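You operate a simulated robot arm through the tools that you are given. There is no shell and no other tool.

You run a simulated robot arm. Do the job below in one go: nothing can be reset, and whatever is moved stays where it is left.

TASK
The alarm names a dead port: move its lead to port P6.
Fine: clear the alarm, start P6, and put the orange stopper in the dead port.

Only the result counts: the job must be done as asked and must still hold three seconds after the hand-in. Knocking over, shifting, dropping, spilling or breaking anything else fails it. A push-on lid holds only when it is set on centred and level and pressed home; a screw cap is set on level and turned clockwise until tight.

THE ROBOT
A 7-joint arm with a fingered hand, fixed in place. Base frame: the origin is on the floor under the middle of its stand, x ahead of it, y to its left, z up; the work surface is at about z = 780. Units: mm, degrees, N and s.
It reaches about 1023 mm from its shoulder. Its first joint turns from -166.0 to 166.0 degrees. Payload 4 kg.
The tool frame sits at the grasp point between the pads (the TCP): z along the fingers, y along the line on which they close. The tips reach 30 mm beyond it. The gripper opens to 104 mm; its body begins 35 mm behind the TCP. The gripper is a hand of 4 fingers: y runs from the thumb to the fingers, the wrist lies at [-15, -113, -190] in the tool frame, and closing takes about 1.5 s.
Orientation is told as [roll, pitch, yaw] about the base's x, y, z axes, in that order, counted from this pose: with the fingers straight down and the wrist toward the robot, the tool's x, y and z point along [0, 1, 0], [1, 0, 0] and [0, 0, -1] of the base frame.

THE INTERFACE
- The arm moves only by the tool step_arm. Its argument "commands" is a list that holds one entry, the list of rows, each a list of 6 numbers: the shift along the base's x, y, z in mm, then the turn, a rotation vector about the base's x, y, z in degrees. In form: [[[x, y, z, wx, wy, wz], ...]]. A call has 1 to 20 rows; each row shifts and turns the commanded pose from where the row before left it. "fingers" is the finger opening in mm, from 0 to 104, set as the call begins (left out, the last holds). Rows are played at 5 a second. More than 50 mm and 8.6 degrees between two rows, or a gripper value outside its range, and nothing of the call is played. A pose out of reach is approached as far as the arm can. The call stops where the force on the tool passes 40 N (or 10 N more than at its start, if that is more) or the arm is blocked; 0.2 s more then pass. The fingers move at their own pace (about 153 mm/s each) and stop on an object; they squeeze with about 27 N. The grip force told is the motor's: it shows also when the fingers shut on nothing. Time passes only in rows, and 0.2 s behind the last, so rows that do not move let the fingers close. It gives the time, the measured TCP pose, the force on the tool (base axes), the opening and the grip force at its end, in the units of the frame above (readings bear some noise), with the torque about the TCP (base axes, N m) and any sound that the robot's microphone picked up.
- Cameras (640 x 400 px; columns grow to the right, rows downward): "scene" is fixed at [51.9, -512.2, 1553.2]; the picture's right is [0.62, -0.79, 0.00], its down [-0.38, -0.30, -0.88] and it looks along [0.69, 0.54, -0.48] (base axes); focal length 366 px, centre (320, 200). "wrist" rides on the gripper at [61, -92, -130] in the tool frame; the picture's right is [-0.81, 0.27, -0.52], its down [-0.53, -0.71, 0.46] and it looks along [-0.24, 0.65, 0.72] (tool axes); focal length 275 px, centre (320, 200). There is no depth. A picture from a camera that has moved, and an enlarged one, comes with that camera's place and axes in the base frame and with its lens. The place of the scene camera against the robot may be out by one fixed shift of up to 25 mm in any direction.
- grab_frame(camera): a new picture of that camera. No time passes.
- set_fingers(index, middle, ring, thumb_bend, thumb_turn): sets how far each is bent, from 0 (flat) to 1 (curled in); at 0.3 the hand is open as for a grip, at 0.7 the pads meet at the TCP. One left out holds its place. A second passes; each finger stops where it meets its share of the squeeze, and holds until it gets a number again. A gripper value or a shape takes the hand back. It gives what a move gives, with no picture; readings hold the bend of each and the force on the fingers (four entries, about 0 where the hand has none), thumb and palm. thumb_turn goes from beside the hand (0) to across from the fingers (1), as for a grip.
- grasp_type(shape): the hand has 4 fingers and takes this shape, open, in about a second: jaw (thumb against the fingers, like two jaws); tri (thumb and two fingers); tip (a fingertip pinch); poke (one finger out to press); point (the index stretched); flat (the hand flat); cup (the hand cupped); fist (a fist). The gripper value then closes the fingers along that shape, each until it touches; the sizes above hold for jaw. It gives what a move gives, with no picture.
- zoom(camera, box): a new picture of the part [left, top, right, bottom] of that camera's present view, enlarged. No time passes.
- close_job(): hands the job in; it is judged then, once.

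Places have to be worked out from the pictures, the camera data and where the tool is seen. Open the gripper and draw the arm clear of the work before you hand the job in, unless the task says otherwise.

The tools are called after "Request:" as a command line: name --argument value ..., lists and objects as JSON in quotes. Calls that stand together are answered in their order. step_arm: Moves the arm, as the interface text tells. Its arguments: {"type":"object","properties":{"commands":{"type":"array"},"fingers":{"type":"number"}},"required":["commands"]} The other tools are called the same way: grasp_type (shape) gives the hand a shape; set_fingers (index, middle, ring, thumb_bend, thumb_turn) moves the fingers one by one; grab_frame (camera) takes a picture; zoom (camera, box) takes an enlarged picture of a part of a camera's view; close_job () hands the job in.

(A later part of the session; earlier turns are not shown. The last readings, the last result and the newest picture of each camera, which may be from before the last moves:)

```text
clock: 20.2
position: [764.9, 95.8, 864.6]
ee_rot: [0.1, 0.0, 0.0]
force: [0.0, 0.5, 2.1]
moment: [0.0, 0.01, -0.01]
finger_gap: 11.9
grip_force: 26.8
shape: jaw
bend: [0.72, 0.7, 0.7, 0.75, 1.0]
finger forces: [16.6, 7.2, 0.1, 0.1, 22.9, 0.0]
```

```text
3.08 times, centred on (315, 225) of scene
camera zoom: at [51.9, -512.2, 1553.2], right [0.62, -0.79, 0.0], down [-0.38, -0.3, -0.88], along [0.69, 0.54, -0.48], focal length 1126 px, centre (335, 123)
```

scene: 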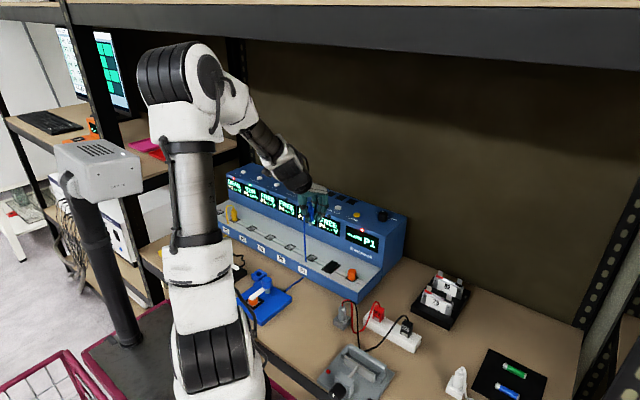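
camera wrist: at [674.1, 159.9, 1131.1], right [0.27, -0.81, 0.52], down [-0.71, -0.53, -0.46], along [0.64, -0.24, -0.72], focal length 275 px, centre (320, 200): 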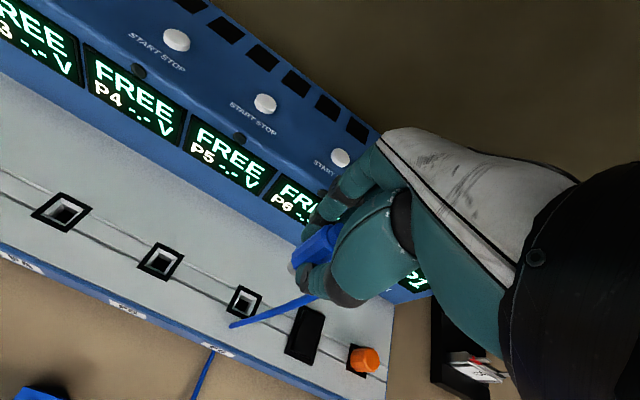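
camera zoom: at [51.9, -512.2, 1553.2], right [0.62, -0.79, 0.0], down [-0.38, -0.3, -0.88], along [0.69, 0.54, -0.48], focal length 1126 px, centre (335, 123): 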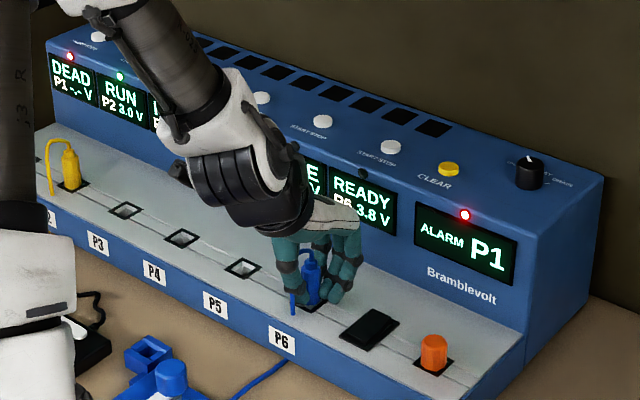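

P6 now reads READY 3.8 V, so the plug is recognised. I press gently a little further to confirm it is fully seated.

Request:
step_arm --commands '[[[0, 0, -1, 0, 0, 0], [0, 0, -1, 0, 0, 0], [0, 0, 0, 0, 0, 0]]]'

Request:
zoom --camera "scene" --box '[300, 230, 332, 264]'

```text
clock: 21.0
position: [765.0, 93.9, 863.1]
ee_rot: [0.0, -0.1, 0.0]
force: [-4.9, 2.3, 9.5]
moment: [0.06, 0.16, 0.01]
finger_gap: 11.8
grip_force: 26.9
shape: jaw
bend: [0.72, 0.7, 0.7, 0.75, 1.0]
finger forces: [15.4, 6.7, 0.1, 0.0, 26.5, 0.0]
```

```text
11.76 times, centred on (316, 247) of scene
camera zoom: at [51.9, -512.2, 1553.2], right [0.62, -0.79, 0.0], down [-0.38, -0.3, -0.88], along [0.69, 0.54, -0.48], focal length 4303 px, centre (367, -353)
```

zoom: 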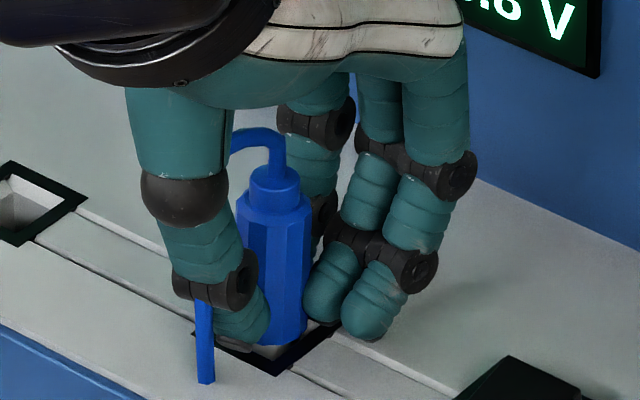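

The reaction force rose to 9.5 N, so the plug is seated against the deck. I ease the push and open the fingers to 66 mm.

Request:
step_arm --commands '[[[0, 0, 1.5, 0, 0, 0], [0, 0, 0, 0, 0, 0]]]'

Request:
step_arm --commands '[[[0, 0, 0, 0, 0, 0], [0, 0, 0, 0, 0, 0], [0, 0, 0, 0, 0, 0], [0, 0, 0, 0, 0, 0], [0, 0, 0, 0, 0, 0]]]' --fingers 66

Request:
zoom --camera "scene" --box '[290, 220, 342, 270]'

Request:
zoom --camera "wrist" --box '[200, 150, 400, 350]'

```text
clock: 21.6
position: [766.0, 95.0, 865.5]
ee_rot: [-0.1, 0.0, -0.1]
force: [-1.9, 0.7, -0.9]
moment: [0.03, 0.08, 0.03]
finger_gap: 11.3
grip_force: 27.0
shape: jaw
bend: [0.72, 0.7, 0.7, 0.75, 1.0]
finger forces: [15.6, 6.7, 0.0, 0.1, 24.2, 0.0]
```

```text
clock: 22.8
position: [766.7, 93.7, 865.4]
ee_rot: [0.0, 0.0, -0.1]
force: [-0.1, -0.2, -1.0]
moment: [0.02, 0.0, -0.02]
finger_gap: 65.7
grip_force: 0.0
shape: jaw
bend: [0.28, 0.39, 0.36, 0.63, 1.0]
finger forces: [0.0, 0.0, 0.0, 0.0, 0.1, 0.1]
```

```text
8.00 times, centred on (316, 245) of scene
camera zoom: at [51.9, -512.2, 1553.2], right [0.62, -0.79, 0.0], down [-0.38, -0.3, -0.88], along [0.69, 0.54, -0.48], focal length 2926 px, centre (352, -160)
```

zoom: 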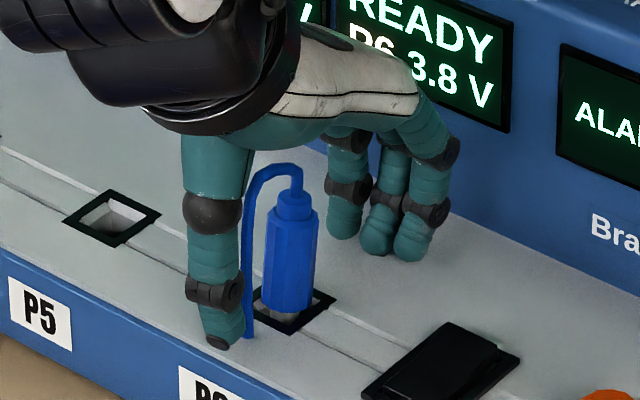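

```text
2.00 times, centred on (300, 250) of wrist
camera zoom: at [673.5, 155.6, 996.7], right [0.27, -0.81, 0.52], down [-0.71, -0.53, -0.46], along [0.65, -0.24, -0.72], focal length 551 px, centre (360, 100)
```

zoom: 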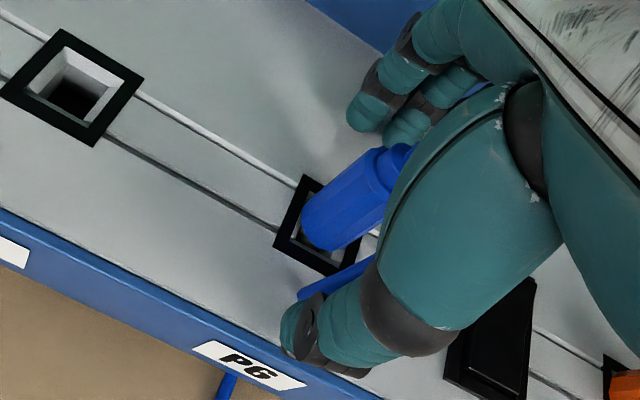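

The plug stays in P6 with READY showing. I raise the hand straight up and check that the plug remains seated.

Request:
step_arm --commands '[[[0, 0, 5, 0, 0, 0], [0, 0, 10, 0, 0, 0], [0, 0, 20, 0, 0, 0], [0, 0, 30, 0, 0, 0], [0, 0, 35, 0, 0, 0], [0, 0, 0, 0, 0, 0]]]'

Request:
zoom --camera "scene" --box '[220, 160, 410, 290]'

Request:
grab_frame --camera "wrist"

```text
clock: 24.2
position: [765.1, 96.3, 963.0]
ee_rot: [0.0, 0.0, 0.0]
force: [0.0, -0.3, 0.3]
moment: [0.04, 0.03, 0.01]
finger_gap: 65.6
grip_force: 0.0
shape: jaw
bend: [0.28, 0.39, 0.36, 0.63, 1.0]
finger forces: [0.0, 0.0, 0.0, 0.0, 0.1, 0.0]
```

```text
3.08 times, centred on (315, 225) of scene
camera zoom: at [51.9, -512.2, 1553.2], right [0.62, -0.79, 0.0], down [-0.38, -0.3, -0.88], along [0.69, 0.54, -0.48], focal length 1126 px, centre (335, 123)
```

zoom: 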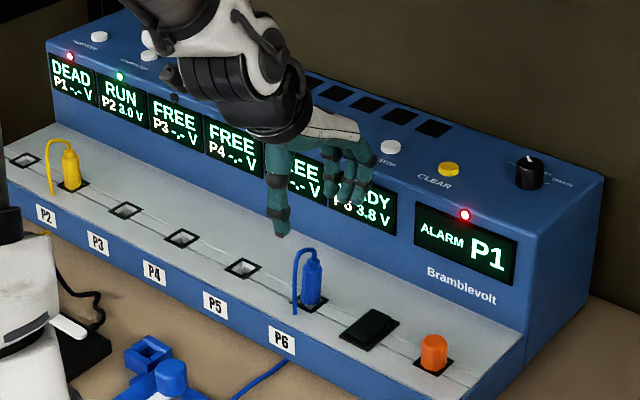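

```text
taken
camera wrist: at [672.4, 156.8, 1094.4], right [0.27, -0.81, 0.52], down [-0.71, -0.53, -0.46], along [0.65, -0.24, -0.72], focal length 275 px, centre (320, 200)
```

wrist: 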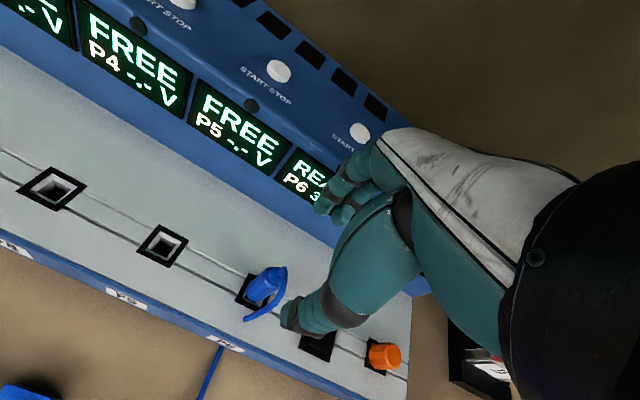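

The blue plug is upright in P6. Next the stopper: I move −y by 149 at this height and look.

Request:
step_arm --commands '[[[0, -30, 0, 0, 0, 0], [0, -40, 0, 0, 0, 0], [0, -40, 0, 0, 0, 0], [0, -39, 0, 0, 0, 0], [0, 0, 0, 0, 0, 0], [0, 0, 0, 0, 0, 0]]]'

Request:
grab_frame --camera "wrist"

Request:
zoom --camera "wrist" --box '[180, 220, 340, 340]'

Request:
zoom --camera "scene" --box '[300, 200, 400, 300]'

```text
clock: 25.6
position: [766.9, -53.5, 965.1]
ee_rot: [0.0, 0.0, 0.0]
force: [-0.1, -0.2, 0.0]
moment: [0.0, 0.01, -0.01]
finger_gap: 65.8
grip_force: 0.1
shape: jaw
bend: [0.28, 0.39, 0.36, 0.63, 1.0]
finger forces: [0.0, 0.1, 0.0, 0.0, 0.0, 0.0]
```

```text
taken
camera wrist: at [674.0, 9.0, 1096.6], right [0.27, -0.81, 0.52], down [-0.71, -0.53, -0.46], along [0.65, -0.24, -0.72], focal length 275 px, centre (320, 200)
```

wrist: 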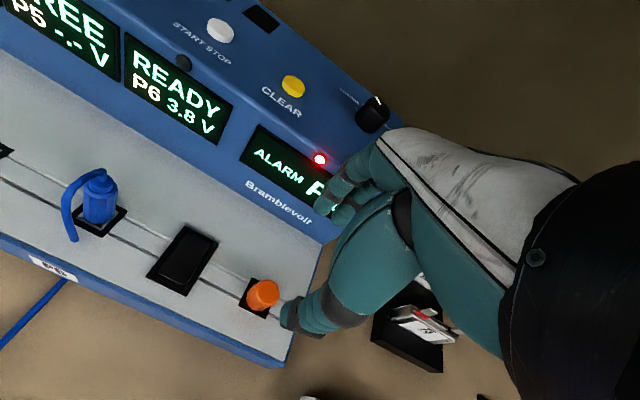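

```text
3.33 times, centred on (260, 280) of wrist
camera zoom: at [674.0, 9.0, 1096.6], right [0.27, -0.81, 0.52], down [-0.71, -0.53, -0.46], along [0.65, -0.24, -0.72], focal length 918 px, centre (520, -67)
```

zoom: 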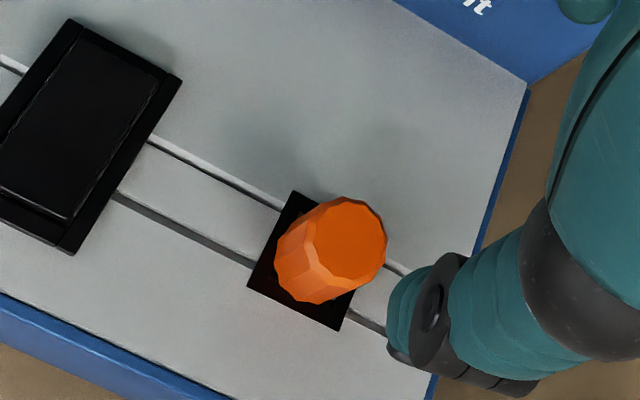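

```text
4.00 times, centred on (350, 250) of scene
camera zoom: at [51.9, -512.2, 1553.2], right [0.62, -0.79, 0.0], down [-0.38, -0.3, -0.88], along [0.69, 0.54, -0.48], focal length 1463 px, centre (200, 0)
```

zoom: 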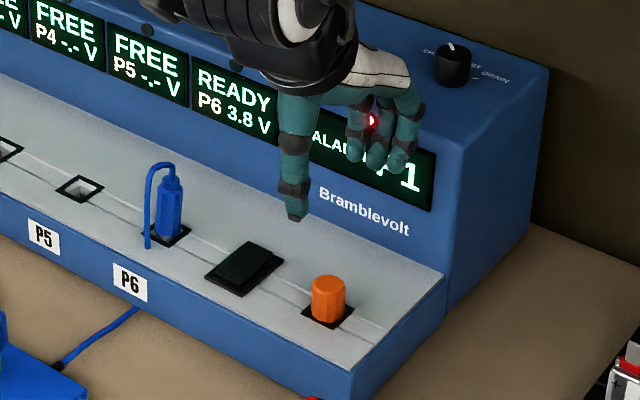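

The stopper cap is about 24 mm wide, stands about 24 mm above the deck, and is centred near (764,−58.5). I shift y −5 and descend partway to verify.

Request:
step_arm --commands '[[[0, -5, -15, 0, 0, 0], [0, 0, -20, 0, 0, 0], [0, 0, -20, 0, 0, 0], [0, 0, -15, 0, 0, 0], [0, 0, 0, 0, 0, 0], [0, 0, 0, 0, 0, 0]]]'

Request:
zoom --camera "wrist" --box '[200, 150, 400, 350]'

Request:
zoom --camera "scene" --box '[325, 215, 385, 285]'

```text
clock: 27.0
position: [767.1, -56.3, 895.5]
ee_rot: [0.0, 0.0, 0.0]
force: [0.0, -0.3, -0.4]
moment: [-0.01, -0.02, 0.04]
finger_gap: 65.7
grip_force: 0.1
shape: jaw
bend: [0.28, 0.39, 0.36, 0.63, 1.0]
finger forces: [0.1, 0.0, 0.0, 0.1, 0.0, 0.0]
```

```text
2.00 times, centred on (300, 250) of wrist
camera zoom: at [674.9, 4.2, 1027.5], right [0.27, -0.81, 0.52], down [-0.71, -0.53, -0.46], along [0.64, -0.24, -0.72], focal length 551 px, centre (360, 100)
```

zoom: 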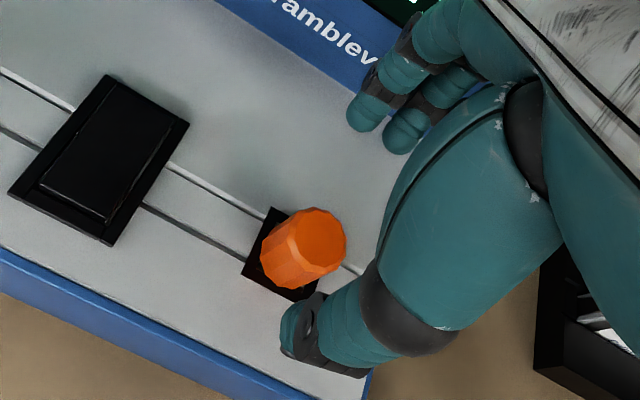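

```text
5.71 times, centred on (355, 250) of scene
camera zoom: at [51.9, -512.2, 1553.2], right [0.62, -0.79, 0.0], down [-0.38, -0.3, -0.88], along [0.69, 0.54, -0.48], focal length 2090 px, centre (120, -86)
```

zoom: 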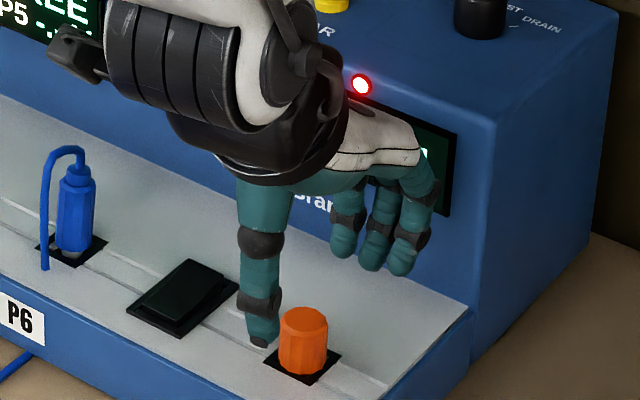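

The frame lines up with where P1's frame appeared at the same height, so x and y are good. I descend to TCP z≈862, then close on the stopper.

Request:
step_arm --commands '[[[0, 0, -8, 0, 0, 0], [0, 0, -8, 0, 0, 0], [0, 0, -8, 0, 0, 0], [0, 0, -5, 0, 0, 0], [0, 0, -3, 0, 0, 0], [0, 0, 0, 0, 0, 0]]]'

Request:
zoom --camera "scene" --box '[325, 215, 385, 285]'

Request:
zoom --camera "wrist" --box '[200, 150, 400, 350]'

```text
clock: 28.4
position: [766.3, -58.1, 862.7]
ee_rot: [0.1, 0.0, -0.1]
force: [0.7, -0.1, 0.3]
moment: [0.04, 0.0, 0.04]
finger_gap: 65.9
grip_force: 0.0
shape: jaw
bend: [0.28, 0.39, 0.36, 0.63, 1.0]
finger forces: [0.1, 0.1, 0.0, 0.0, 0.1, 0.0]
```

```text
5.71 times, centred on (355, 250) of scene
camera zoom: at [51.9, -512.2, 1553.2], right [0.62, -0.79, 0.0], down [-0.38, -0.3, -0.88], along [0.69, 0.54, -0.48], focal length 2090 px, centre (120, -86)
```

zoom: 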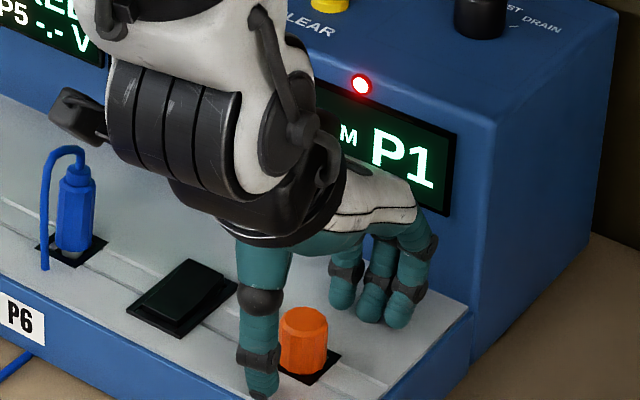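

```text
2.00 times, centred on (300, 250) of wrist
camera zoom: at [673.9, 2.7, 994.7], right [0.27, -0.81, 0.52], down [-0.71, -0.53, -0.46], along [0.65, -0.24, -0.72], focal length 551 px, centre (360, 100)
```

zoom: 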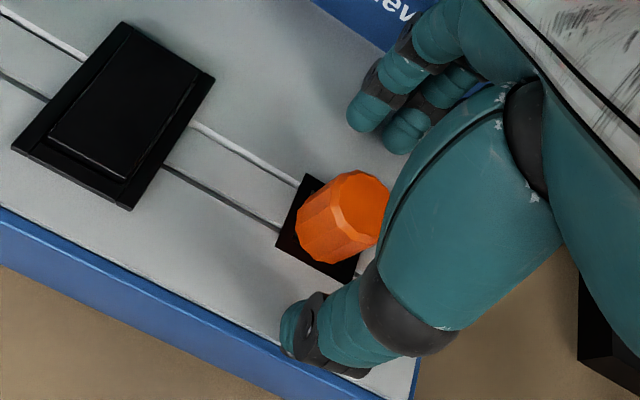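

The frame position in the image matches P1's at grip time almost exactly. I close the fingers on the stopper.

Request:
step_arm --commands '[[[0, 0, 0, 0, 0, 0], [0, 0, 0, 0, 0, 0], [0, 0, 0, 0, 0, 0], [0, 0, 0, 0, 0, 0], [0, 0, 0, 0, 0, 0], [0, 0, 0, 0, 0, 0], [0, 0, 0, 0, 0, 0], [0, 0, 0, 0, 0, 0], [0, 0, 0, 0, 0, 0]]]' --fingers 0

Request:
zoom --camera "scene" --box '[325, 215, 385, 285]'

Request:
zoom --camera "wrist" --box '[200, 150, 400, 350]'

```text
clock: 30.4
position: [765.7, -58.3, 863.4]
ee_rot: [0.0, -0.1, 0.1]
force: [-0.2, 0.9, 0.6]
moment: [0.01, 0.0, 0.02]
finger_gap: 14.8
grip_force: 27.1
shape: jaw
bend: [0.71, 0.69, 0.7, 0.75, 1.0]
finger forces: [16.0, 6.9, 0.0, 0.0, 22.9, 0.0]
```

```text
5.71 times, centred on (355, 250) of scene
camera zoom: at [51.9, -512.2, 1553.2], right [0.62, -0.79, 0.0], down [-0.38, -0.3, -0.88], along [0.69, 0.54, -0.48], focal length 2090 px, centre (120, -86)
```

zoom: 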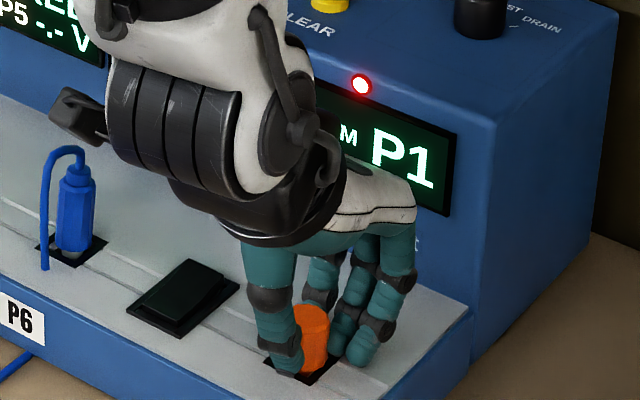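

```text
2.00 times, centred on (300, 250) of wrist
camera zoom: at [674.0, 2.7, 994.7], right [0.27, -0.81, 0.52], down [-0.71, -0.53, -0.46], along [0.65, -0.24, -0.72], focal length 551 px, centre (360, 100)
```

zoom: 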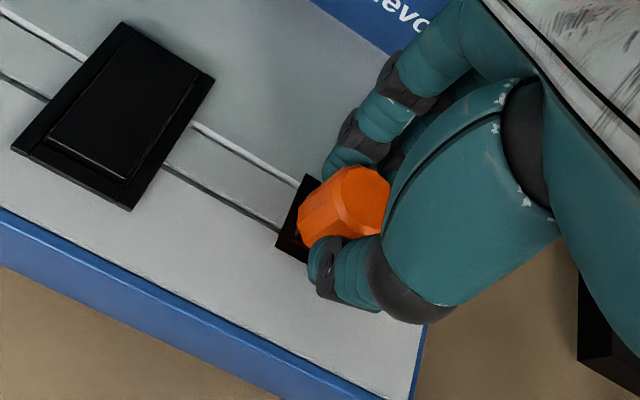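

The index, middle and thumb forces match the plug grip. I lift the stopper slowly and check.

Request:
step_arm --commands '[[[0, 0, 3, 0, 0, 0], [0, 0, 5, 0, 0, 0], [0, 0, 7, 0, 0, 0], [0, 0, 10, 0, 0, 0], [0, 0, 13, 0, 0, 0], [0, 0, 0, 0, 0, 0]]]'

Request:
zoom --camera "scene" --box '[325, 215, 385, 285]'

Request:
zoom --camera "wrist" --box '[200, 150, 400, 350]'

```text
clock: 31.8
position: [763.8, -58.3, 899.7]
ee_rot: [0.0, 0.0, -0.1]
force: [-0.5, 0.6, -0.8]
moment: [0.0, 0.0, -0.04]
finger_gap: 14.8
grip_force: 27.2
shape: jaw
bend: [0.71, 0.69, 0.7, 0.75, 1.0]
finger forces: [16.2, 7.0, 0.1, 0.1, 23.0, 0.1]
```

```text
5.71 times, centred on (355, 250) of scene
camera zoom: at [51.9, -512.2, 1553.2], right [0.62, -0.79, 0.0], down [-0.38, -0.3, -0.88], along [0.69, 0.54, -0.48], focal length 2090 px, centre (120, -86)
```

zoom: 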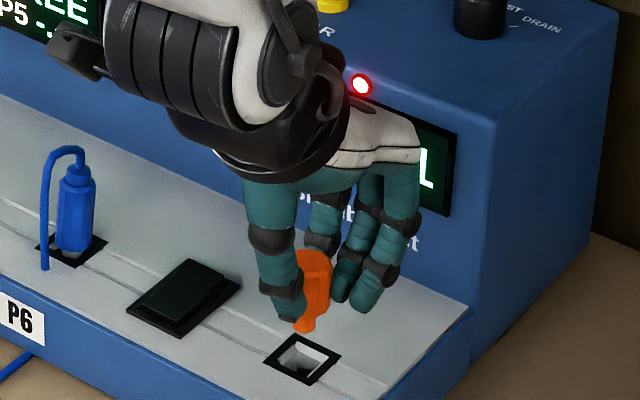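

```text
2.00 times, centred on (300, 250) of wrist
camera zoom: at [672.0, 2.0, 1031.4], right [0.27, -0.81, 0.52], down [-0.71, -0.53, -0.46], along [0.64, -0.24, -0.72], focal length 551 px, centre (360, 100)
```

zoom: 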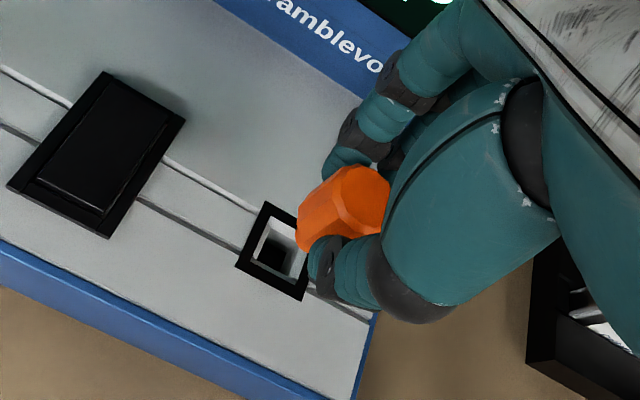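

The stopper is out. I zoom in to check whether it hangs level in the grip.

Request:
zoom --camera "scene" --box '[340, 245, 376, 285]'

Request:
zoom --camera "wrist" --box '[240, 210, 350, 300]'

```text
10.00 times, centred on (358, 265) of scene
camera zoom: at [51.9, -512.2, 1553.2], right [0.62, -0.79, 0.0], down [-0.38, -0.3, -0.88], along [0.69, 0.54, -0.48], focal length 3658 px, centre (-60, -450)
```

zoom: 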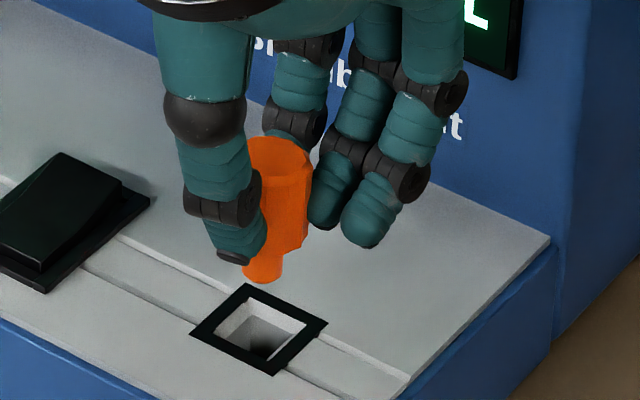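

```text
4.44 times, centred on (295, 255) of wrist
camera zoom: at [672.0, 2.0, 1031.4], right [0.27, -0.81, 0.52], down [-0.71, -0.53, -0.46], along [0.64, -0.24, -0.72], focal length 1224 px, centre (431, -44)
```

zoom: 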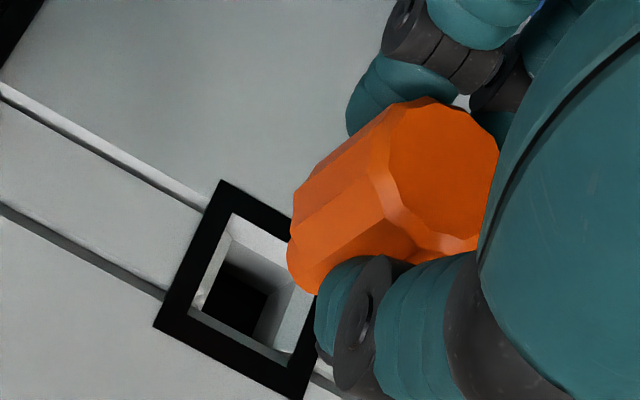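

The stopper is held within a few degrees of vertical and its pin is well clear. The hand-to-holder alignment matched P1's, so I lift to z≈1000 and move +615.5 mm in y (−0.5 in x) back above P1.

Request:
step_arm --commands '[[[0, 0, 30, 0, 0, 0], [0, 0, 35, 0, 0, 0], [-0.5, 0, 35, 0, 0, 0], [0, 41.5, 0, 0, 0, 0], [0, 41, 0, 0, 0, 0], [0, 41, 0, 0, 0, 0], [0, 41, 0, 0, 0, 0], [0, 41, 0, 0, 0, 0], [0, 41, 0, 0, 0, 0], [0, 41, 0, 0, 0, 0], [0, 41, 0, 0, 0, 0], [0, 41, 0, 0, 0, 0], [0, 41, 0, 0, 0, 0], [0, 41, 0, 0, 0, 0], [0, 41, 0, 0, 0, 0], [0, 41, 0, 0, 0, 0], [0, 41, 0, 0, 0, 0], [0, 41, 0, 0, 0, 0], [0, 0, 0, 0, 0, 0], [0, 0, 0, 0, 0, 0]]]'

Request:
grab_frame --camera "wrist"

Request:
zoom --camera "scene" --box '[180, 130, 280, 230]'

Request:
zoom --camera "scene" --box '[205, 160, 245, 200]'

```text
clock: 36.0
position: [768.9, 554.1, 1002.6]
ee_rot: [0.2, -0.1, -0.3]
force: [0.8, -0.3, -0.4]
moment: [0.01, 0.0, 0.0]
finger_gap: 14.6
grip_force: 27.2
shape: jaw
bend: [0.71, 0.69, 0.7, 0.75, 1.0]
finger forces: [16.6, 7.4, 0.0, 0.1, 22.6, 0.0]
```

```text
taken
camera wrist: at [676.7, 615.2, 1134.1], right [0.27, -0.81, 0.52], down [-0.72, -0.53, -0.46], along [0.64, -0.25, -0.72], focal length 275 px, centre (320, 200)
```

wrist: 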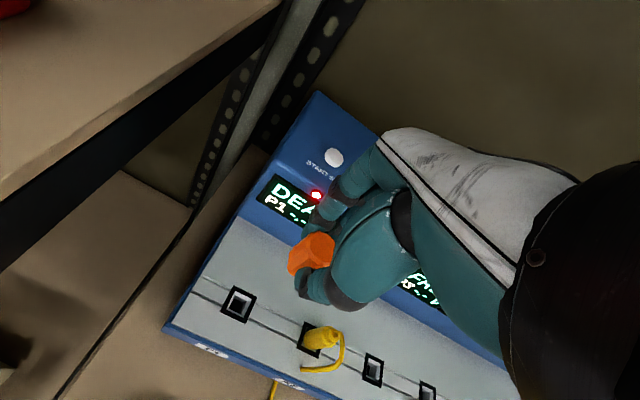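

```text
4.00 times, centred on (230, 180) of scene
camera zoom: at [51.9, -512.2, 1553.2], right [0.62, -0.79, 0.0], down [-0.38, -0.3, -0.88], along [0.69, 0.54, -0.48], focal length 1463 px, centre (680, 280)
```

zoom: 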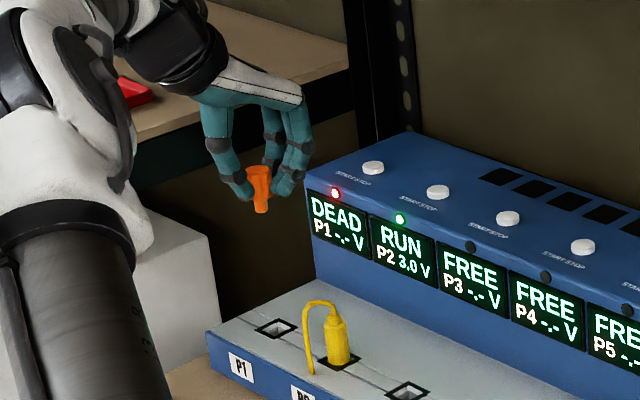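

```text
10.00 times, centred on (225, 180) of scene
camera zoom: at [51.9, -512.2, 1553.2], right [0.62, -0.79, 0.0], down [-0.38, -0.3, -0.88], along [0.69, 0.54, -0.48], focal length 3658 px, centre (1270, 400)
```

zoom: 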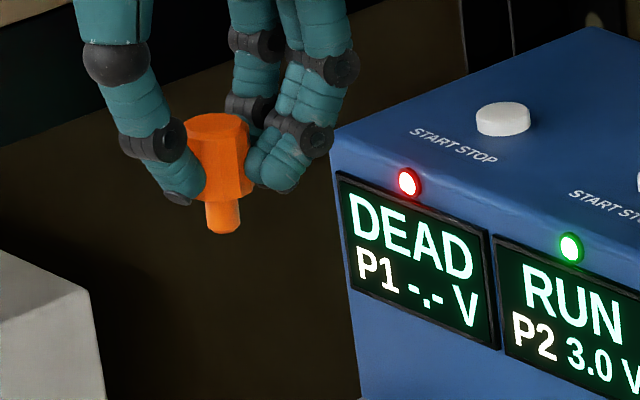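

The readings had not quite settled, so I hold still a moment and zoom in to judge the stopper's tilt from the wrist view.

Request:
step_arm --commands '[[[0, 0, 0, 0, 0, 0], [0, 0, 0, 0, 0, 0], [0, 0, 0, 0, 0, 0]]]'

Request:
zoom --camera "wrist" --box '[270, 210, 350, 310]'

Request:
zoom --camera "wrist" --box '[200, 220, 360, 340]'

```text
clock: 36.8
position: [769.6, 552.2, 1002.5]
ee_rot: [0.0, -0.1, -0.3]
force: [0.3, -0.7, 0.1]
moment: [0.0, -0.01, 0.02]
finger_gap: 14.2
grip_force: 27.2
shape: jaw
bend: [0.71, 0.69, 0.7, 0.75, 1.0]
finger forces: [16.6, 7.4, 0.0, 0.0, 22.6, 0.1]
```

```text
4.00 times, centred on (310, 260) of wrist
camera zoom: at [677.4, 614.8, 1133.5], right [0.27, -0.81, 0.52], down [-0.72, -0.53, -0.46], along [0.64, -0.25, -0.72], focal length 1101 px, centre (360, -40)
```

zoom: 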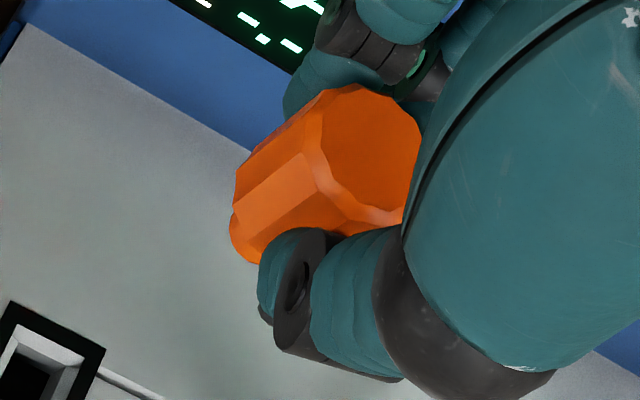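

```text
3.33 times, centred on (280, 280) of wrist
camera zoom: at [677.4, 614.8, 1133.5], right [0.27, -0.81, 0.52], down [-0.72, -0.53, -0.46], along [0.64, -0.25, -0.72], focal length 918 px, centre (453, -67)
```

zoom: 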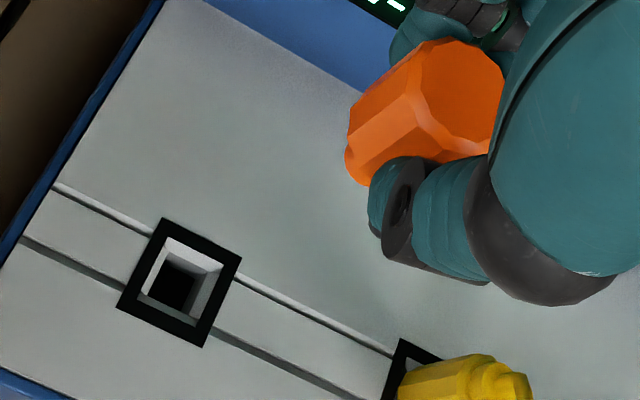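

The reading is about 4 mm off in x and y, with a 0.3° yaw that persists. I check the whole arm for contact or a limit before going on.

Request:
grab_frame --camera "scene"

Request:
zoom --camera "scene" --box '[60, 20, 260, 200]'

```text
taken
```

scene: 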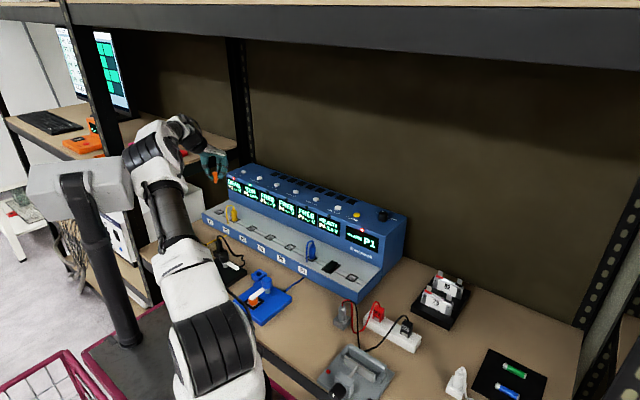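

```text
2.22 times, centred on (160, 110) of scene
camera zoom: at [51.9, -512.2, 1553.2], right [0.62, -0.79, 0.0], down [-0.38, -0.3, -0.88], along [0.69, 0.54, -0.48], focal length 813 px, centre (676, 400)
```

zoom: 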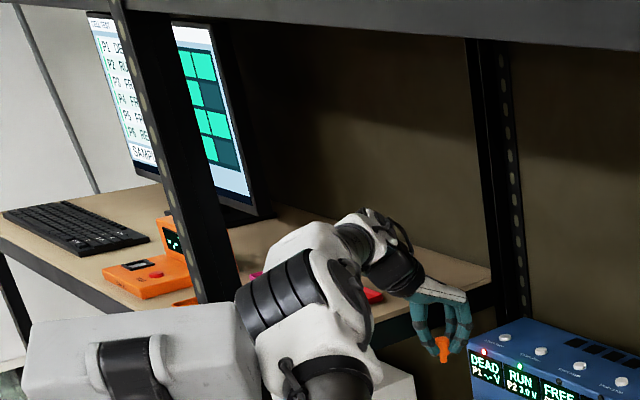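

The elbow has swung left this time and looks close to the "CAM 24" head on its post, which may explain the offset. I zoom in there.

Request:
zoom --camera "scene" --box '[10, 110, 230, 350]'

Request:
zoom --camera "scene" --box '[20, 130, 160, 230]'

```text
1.67 times, centred on (120, 230) of scene
camera zoom: at [51.9, -512.2, 1553.2], right [0.62, -0.79, 0.0], down [-0.38, -0.3, -0.88], along [0.69, 0.54, -0.48], focal length 610 px, centre (653, 150)
```

zoom: 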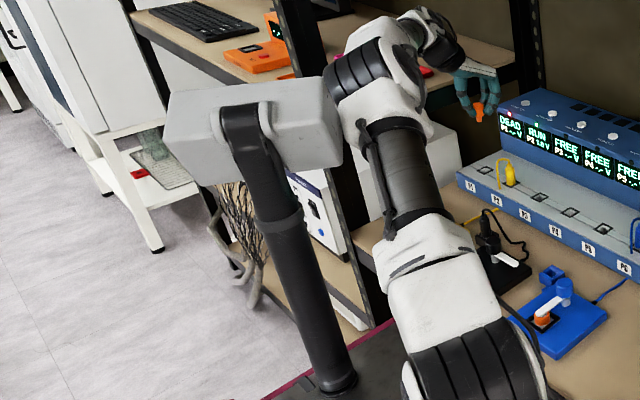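

```text
4.00 times, centred on (90, 180) of scene
camera zoom: at [51.9, -512.2, 1553.2], right [0.62, -0.79, 0.0], down [-0.38, -0.3, -0.88], along [0.69, 0.54, -0.48], focal length 1463 px, centre (1240, 280)
```

zoom: 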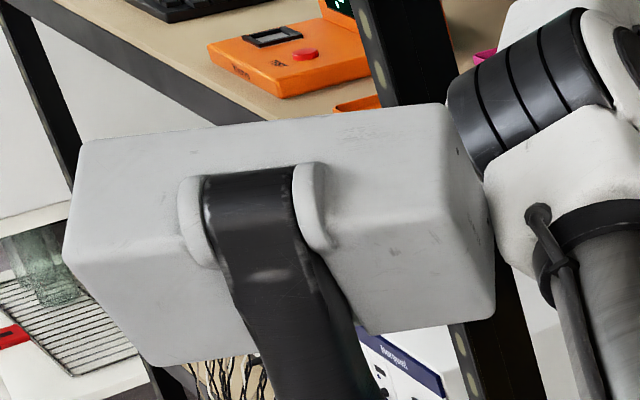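

The camera head looks turned compared with earlier frames, and the elbow seems to be against it. I back off along the path I came by and compare.

Request:
step_arm --commands '[[[0, -30, 0, 0, 0, 0], [0, -40, 0, 0, 0, 0], [0, -40, 0, 0, 0, 0], [0, 0, 0, 0, 0, 0], [0, 0, 0, 0, 0, 0]]]'

Request:
zoom --camera "scene" --box '[10, 110, 230, 350]'

Request:
zoom --camera "scene" --box '[20, 130, 160, 230]'

```text
clock: 37.6
position: [834.3, 392.2, 1000.3]
ee_rot: [0.3, -0.1, -7.7]
force: [0.4, -0.5, -1.2]
moment: [0.01, 0.0, -0.01]
finger_gap: 14.6
grip_force: 26.8
shape: jaw
bend: [0.71, 0.69, 0.7, 0.75, 1.0]
finger forces: [16.6, 7.5, 0.1, 0.0, 22.5, 0.0]
stopped in row 3: the arm was blocked; the commanded pose is now the measured one
```

```text
1.67 times, centred on (120, 230) of scene
camera zoom: at [51.9, -512.2, 1553.2], right [0.62, -0.79, 0.0], down [-0.38, -0.3, -0.88], along [0.69, 0.54, -0.48], focal length 610 px, centre (653, 150)
```

zoom: 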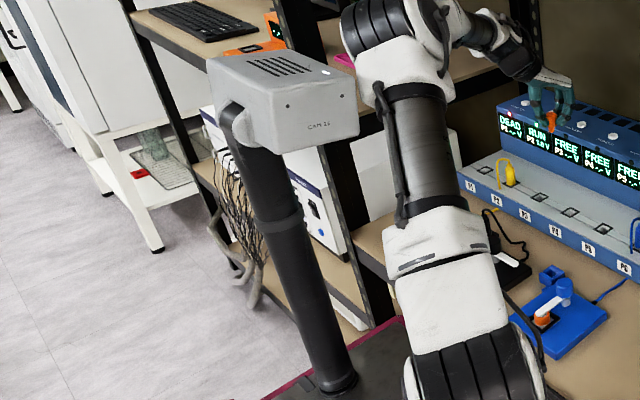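

```text
4.00 times, centred on (90, 180) of scene
camera zoom: at [51.9, -512.2, 1553.2], right [0.62, -0.79, 0.0], down [-0.38, -0.3, -0.88], along [0.69, 0.54, -0.48], focal length 1463 px, centre (1240, 280)
```

zoom: 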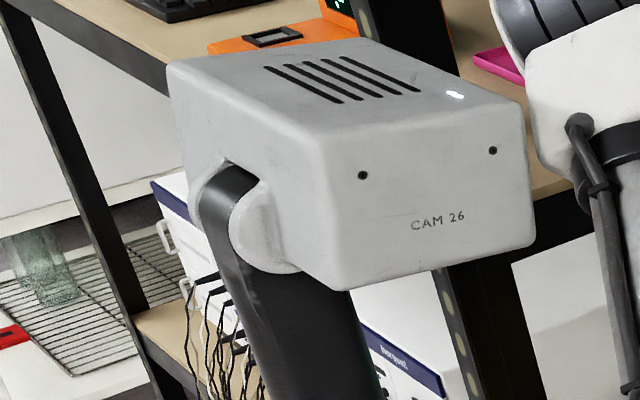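

The camera head is back where it was, and the arm was displaced and reports being blocked, so the elbow fouled the head or the head swung into it. The stopper is still held and nothing touches the tool. I move away from the post toward −y while rising a little, then look.

Request:
step_arm --commands '[[[0, -15, 10, 0, 0, 0], [0, -25, 10, 0, 0, 0], [0, -35, 10, 0, 0, 0], [0, -40, 10, 0, 0, 0], [0, -40, 10, 0, 0, 0], [0, -40, 0, 0, 0, 0], [0, 0, 0, 0, 0, 0]]]'

Request:
grab_frame --camera "scene"

Request:
zoom --camera "scene" --box '[10, 110, 230, 350]'

```text
clock: 39.2
position: [838.7, 199.1, 1051.4]
ee_rot: [0.3, -0.1, -7.7]
force: [-0.8, -0.4, -0.4]
moment: [0.0, -0.03, -0.02]
finger_gap: 14.4
grip_force: 27.0
shape: jaw
bend: [0.71, 0.69, 0.7, 0.75, 1.0]
finger forces: [16.7, 7.4, 0.0, 0.0, 22.5, 0.0]
```

```text
taken
```

scene: 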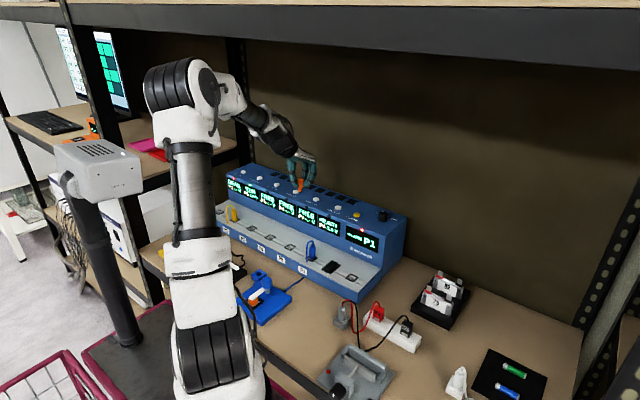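

```text
1.67 times, centred on (120, 230) of scene
camera zoom: at [51.9, -512.2, 1553.2], right [0.62, -0.79, 0.0], down [-0.38, -0.3, -0.88], along [0.69, 0.54, -0.48], focal length 610 px, centre (653, 150)
```

zoom: 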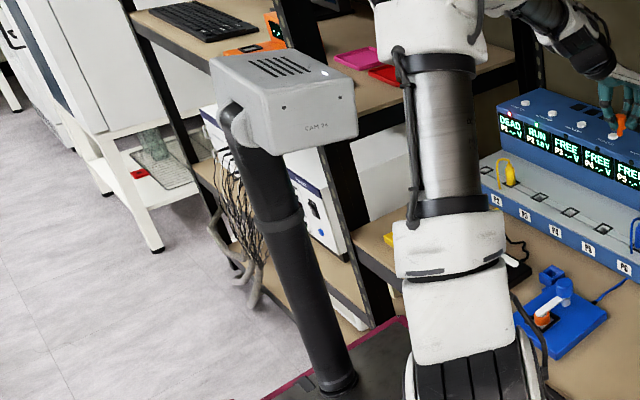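

The head now sits in its original place, so my guess is the elbow drifted left on that long sideways move. I return the arm to near its starting pose with yaw squared up, so I can repeat the approach to P1 that worked before.

Request:
step_arm --commands '[[[-20, 2, 26, 0, 0, 0.7], [-35, 2, 26, 0, 0, 1], [-35, 2, 26, 0, 0, 1], [-35, 2, 26, 0, 0, 1], [-35, 2, 26, 0, 0, 1], [-35, 2, 26, 0, 0, 1], [-35, 2, 26, 0, 0, 1], [-35, 2, 24, 0, 0, 1], [-18, 1, 0, 0, 0, 0], [0, 0, 0, 0, 0, 0], [0, 0, 0, 0, 0, 0]]]'

Request:
grab_frame --camera "scene"

Request:
grab_frame --camera "wrist"

```text
clock: 41.6
position: [551.0, 212.1, 1255.5]
ee_rot: [0.3, 0.0, 0.0]
force: [-1.2, -0.4, -0.2]
moment: [-0.03, 0.02, -0.02]
finger_gap: 14.3
grip_force: 27.3
shape: jaw
bend: [0.71, 0.69, 0.7, 0.75, 1.0]
finger forces: [16.9, 7.7, 0.0, 0.0, 22.5, 0.0]
```

```text
taken
```

scene: 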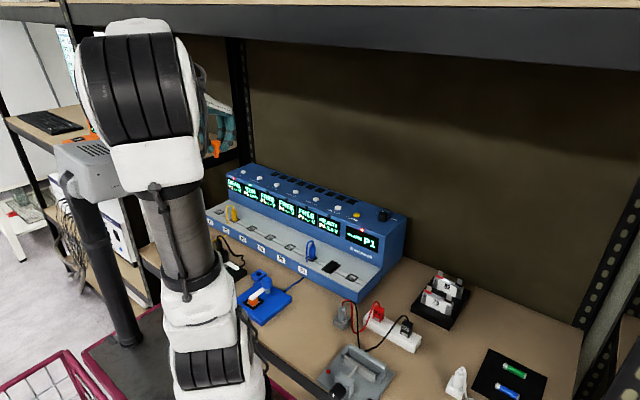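

```text
taken
camera wrist: at [458.8, 272.9, 1387.7], right [0.27, -0.81, 0.51], down [-0.71, -0.53, -0.46], along [0.65, -0.24, -0.72], focal length 275 px, centre (320, 200)
```

wrist: 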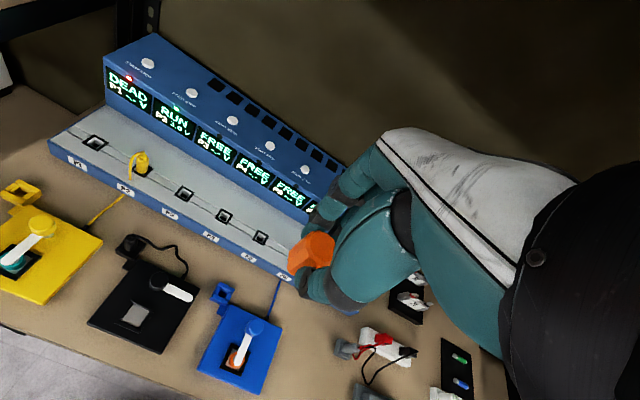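

The arm's posture now matches the start picture, with the stopper still held. I head diagonally toward a point high above P1 in two stages, removing the small roll and checking the elbow against the camera head midway.

Request:
step_arm --commands '[[[21, 34, -12, -0.3, 0, 0], [21, 34, -15, 0, 0, 0], [21, 34, -15, 0, 0, 0], [21, 34, -15, 0, 0, 0], [21, 34, -15, 0, 0, 0], [21, 34, -15, 0, 0, 0], [0, 0, 0, 0, 0, 0], [0, 0, 0, 0, 0, 0]]]'

Request:
grab_frame --camera "scene"

```text
clock: 43.4
position: [679.6, 419.0, 1171.8]
ee_rot: [-0.1, -0.1, 0.0]
force: [-0.3, -0.4, -0.1]
moment: [0.03, 0.03, -0.01]
finger_gap: 14.5
grip_force: 27.0
shape: jaw
bend: [0.71, 0.69, 0.7, 0.75, 1.0]
finger forces: [16.9, 7.7, 0.1, 0.1, 22.3, 0.0]
```

```text
taken
```

scene: 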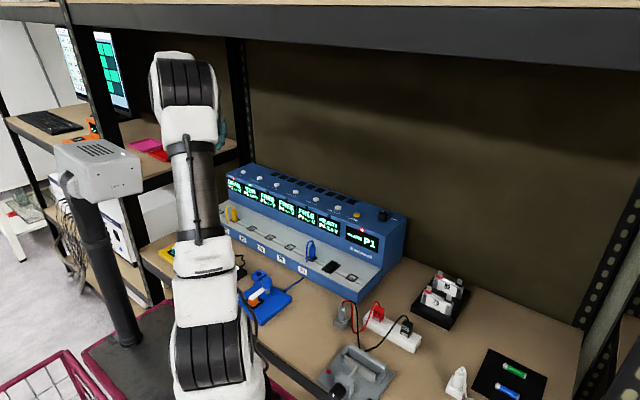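

The elbow is well right of the camera head. I continue to above P1 at z≈1050.

Request:
step_arm --commands '[[[17, 27, -24, 0, 0, 0], [17, 27, -24, 0, 0, 0], [17, 27, -24, 0, 0, 0], [17, 27, -24, 0, 0, 0], [17, 27, -24, 0, 0, 0], [0, 0, 0, 0, 0, 0], [0, 0, 0, 0, 0, 0]]]'

Request:
grab_frame --camera "scene"

Request:
zoom --camera "wrist" --box '[180, 220, 340, 340]'

```text
clock: 45.0
position: [766.7, 551.8, 1052.0]
ee_rot: [0.0, -0.1, 0.0]
force: [0.5, -0.5, -0.3]
moment: [0.0, -0.01, -0.02]
finger_gap: 14.4
grip_force: 26.9
shape: jaw
bend: [0.71, 0.69, 0.7, 0.75, 1.0]
finger forces: [16.9, 7.7, 0.0, 0.0, 22.3, 0.0]
```

```text
taken
```

scene: 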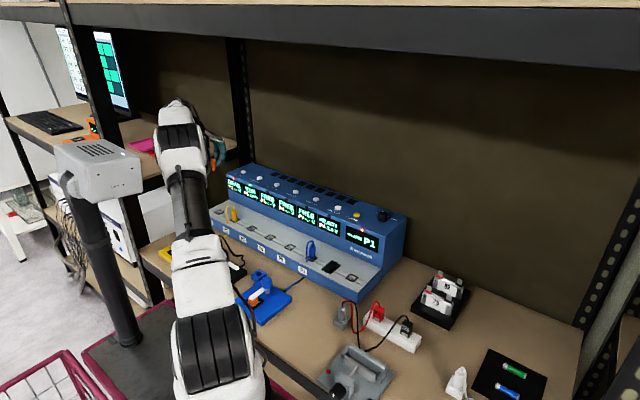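

```text
3.33 times, centred on (260, 280) of wrist
camera zoom: at [675.0, 613.2, 1184.1], right [0.27, -0.81, 0.52], down [-0.71, -0.53, -0.46], along [0.65, -0.24, -0.72], focal length 918 px, centre (520, -67)
```

zoom: 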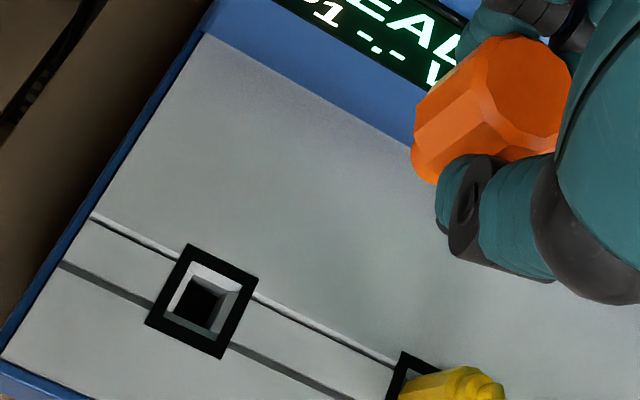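

P1 still measures (764,555.5) and the elbow is clear of the camera head. I correct y by +4 and x by −1, descend to z≈1000, then recheck the elbow and readings.

Request:
step_arm --commands '[[[-1, 4, -10, 0, 0, 0], [0, 0, -20, 0, 0, 0], [0, 0, -20, 0, 0, 0], [0, 0, 0, 0, 0, 0], [0, 0, 0, 0, 0, 0]]]'

Request:
zoom --camera "scene" --box '[40, 80, 280, 260]'

```text
clock: 46.2
position: [764.1, 555.3, 1001.5]
ee_rot: [0.0, -0.1, -0.1]
force: [0.7, 0.6, -0.8]
moment: [-0.04, -0.03, -0.01]
finger_gap: 14.1
grip_force: 27.0
shape: jaw
bend: [0.71, 0.69, 0.7, 0.75, 1.0]
finger forces: [16.8, 7.7, 0.0, 0.1, 22.3, 0.1]
```

```text
2.22 times, centred on (160, 170) of scene
camera zoom: at [51.9, -512.2, 1553.2], right [0.62, -0.79, 0.0], down [-0.38, -0.3, -0.88], along [0.69, 0.54, -0.48], focal length 813 px, centre (676, 267)
```

zoom: 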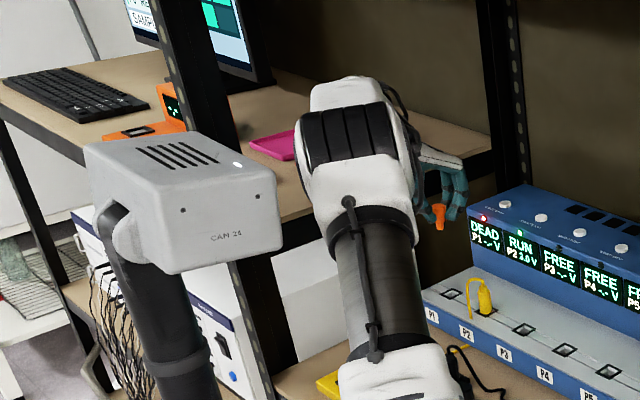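

There is a clear gap between elbow and camera head, and the pose reading matches the command. I descend to z≈935 and check again.

Request:
step_arm --commands '[[[0, 0, -15, 0, 0, 0], [0, 0, -20, 0, 0, 0], [0, 0, -20, 0, 0, 0], [0, 0, -12, 0, 0, 0], [0, 0, 0, 0, 0, 0], [0, 0, 0, 0, 0, 0]]]'

Request:
zoom --camera "scene" --box '[40, 80, 280, 260]'

Request:
zoom --camera "wrist" --box '[200, 150, 400, 350]'

Request:
zoom --camera "scene" --box '[205, 170, 245, 220]'

```text
clock: 47.6
position: [764.5, 555.6, 933.3]
ee_rot: [0.0, -0.1, 0.0]
force: [-0.2, -0.5, -0.4]
moment: [0.02, -0.01, -0.01]
finger_gap: 14.3
grip_force: 27.2
shape: jaw
bend: [0.71, 0.69, 0.7, 0.75, 1.0]
finger forces: [17.0, 7.7, 0.0, 0.0, 22.2, 0.0]
```

```text
2.22 times, centred on (160, 170) of scene
camera zoom: at [51.9, -512.2, 1553.2], right [0.62, -0.79, 0.0], down [-0.38, -0.3, -0.88], along [0.69, 0.54, -0.48], focal length 813 px, centre (676, 267)
```

zoom: 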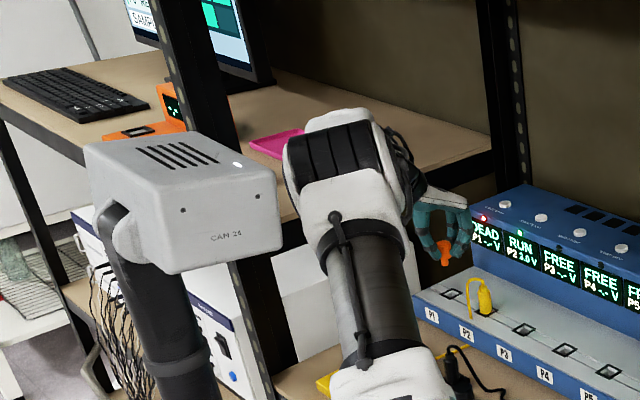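

```text
2.00 times, centred on (300, 250) of wrist
camera zoom: at [671.1, 617.4, 1065.4], right [0.27, -0.81, 0.52], down [-0.71, -0.53, -0.46], along [0.65, -0.24, -0.72], focal length 551 px, centre (360, 100)
```

zoom: 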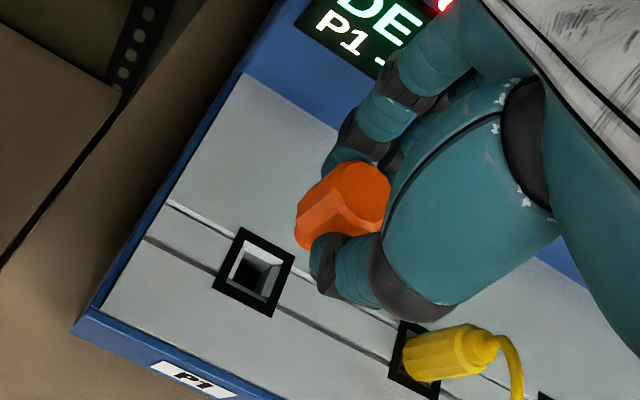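

```text
8.00 times, centred on (225, 195) of scene
camera zoom: at [51.9, -512.2, 1553.2], right [0.62, -0.79, 0.0], down [-0.38, -0.3, -0.88], along [0.69, 0.54, -0.48], focal length 2926 px, centre (1080, 240)
```

zoom: 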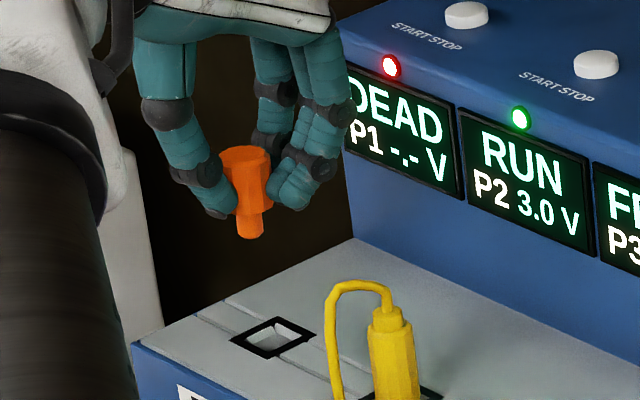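

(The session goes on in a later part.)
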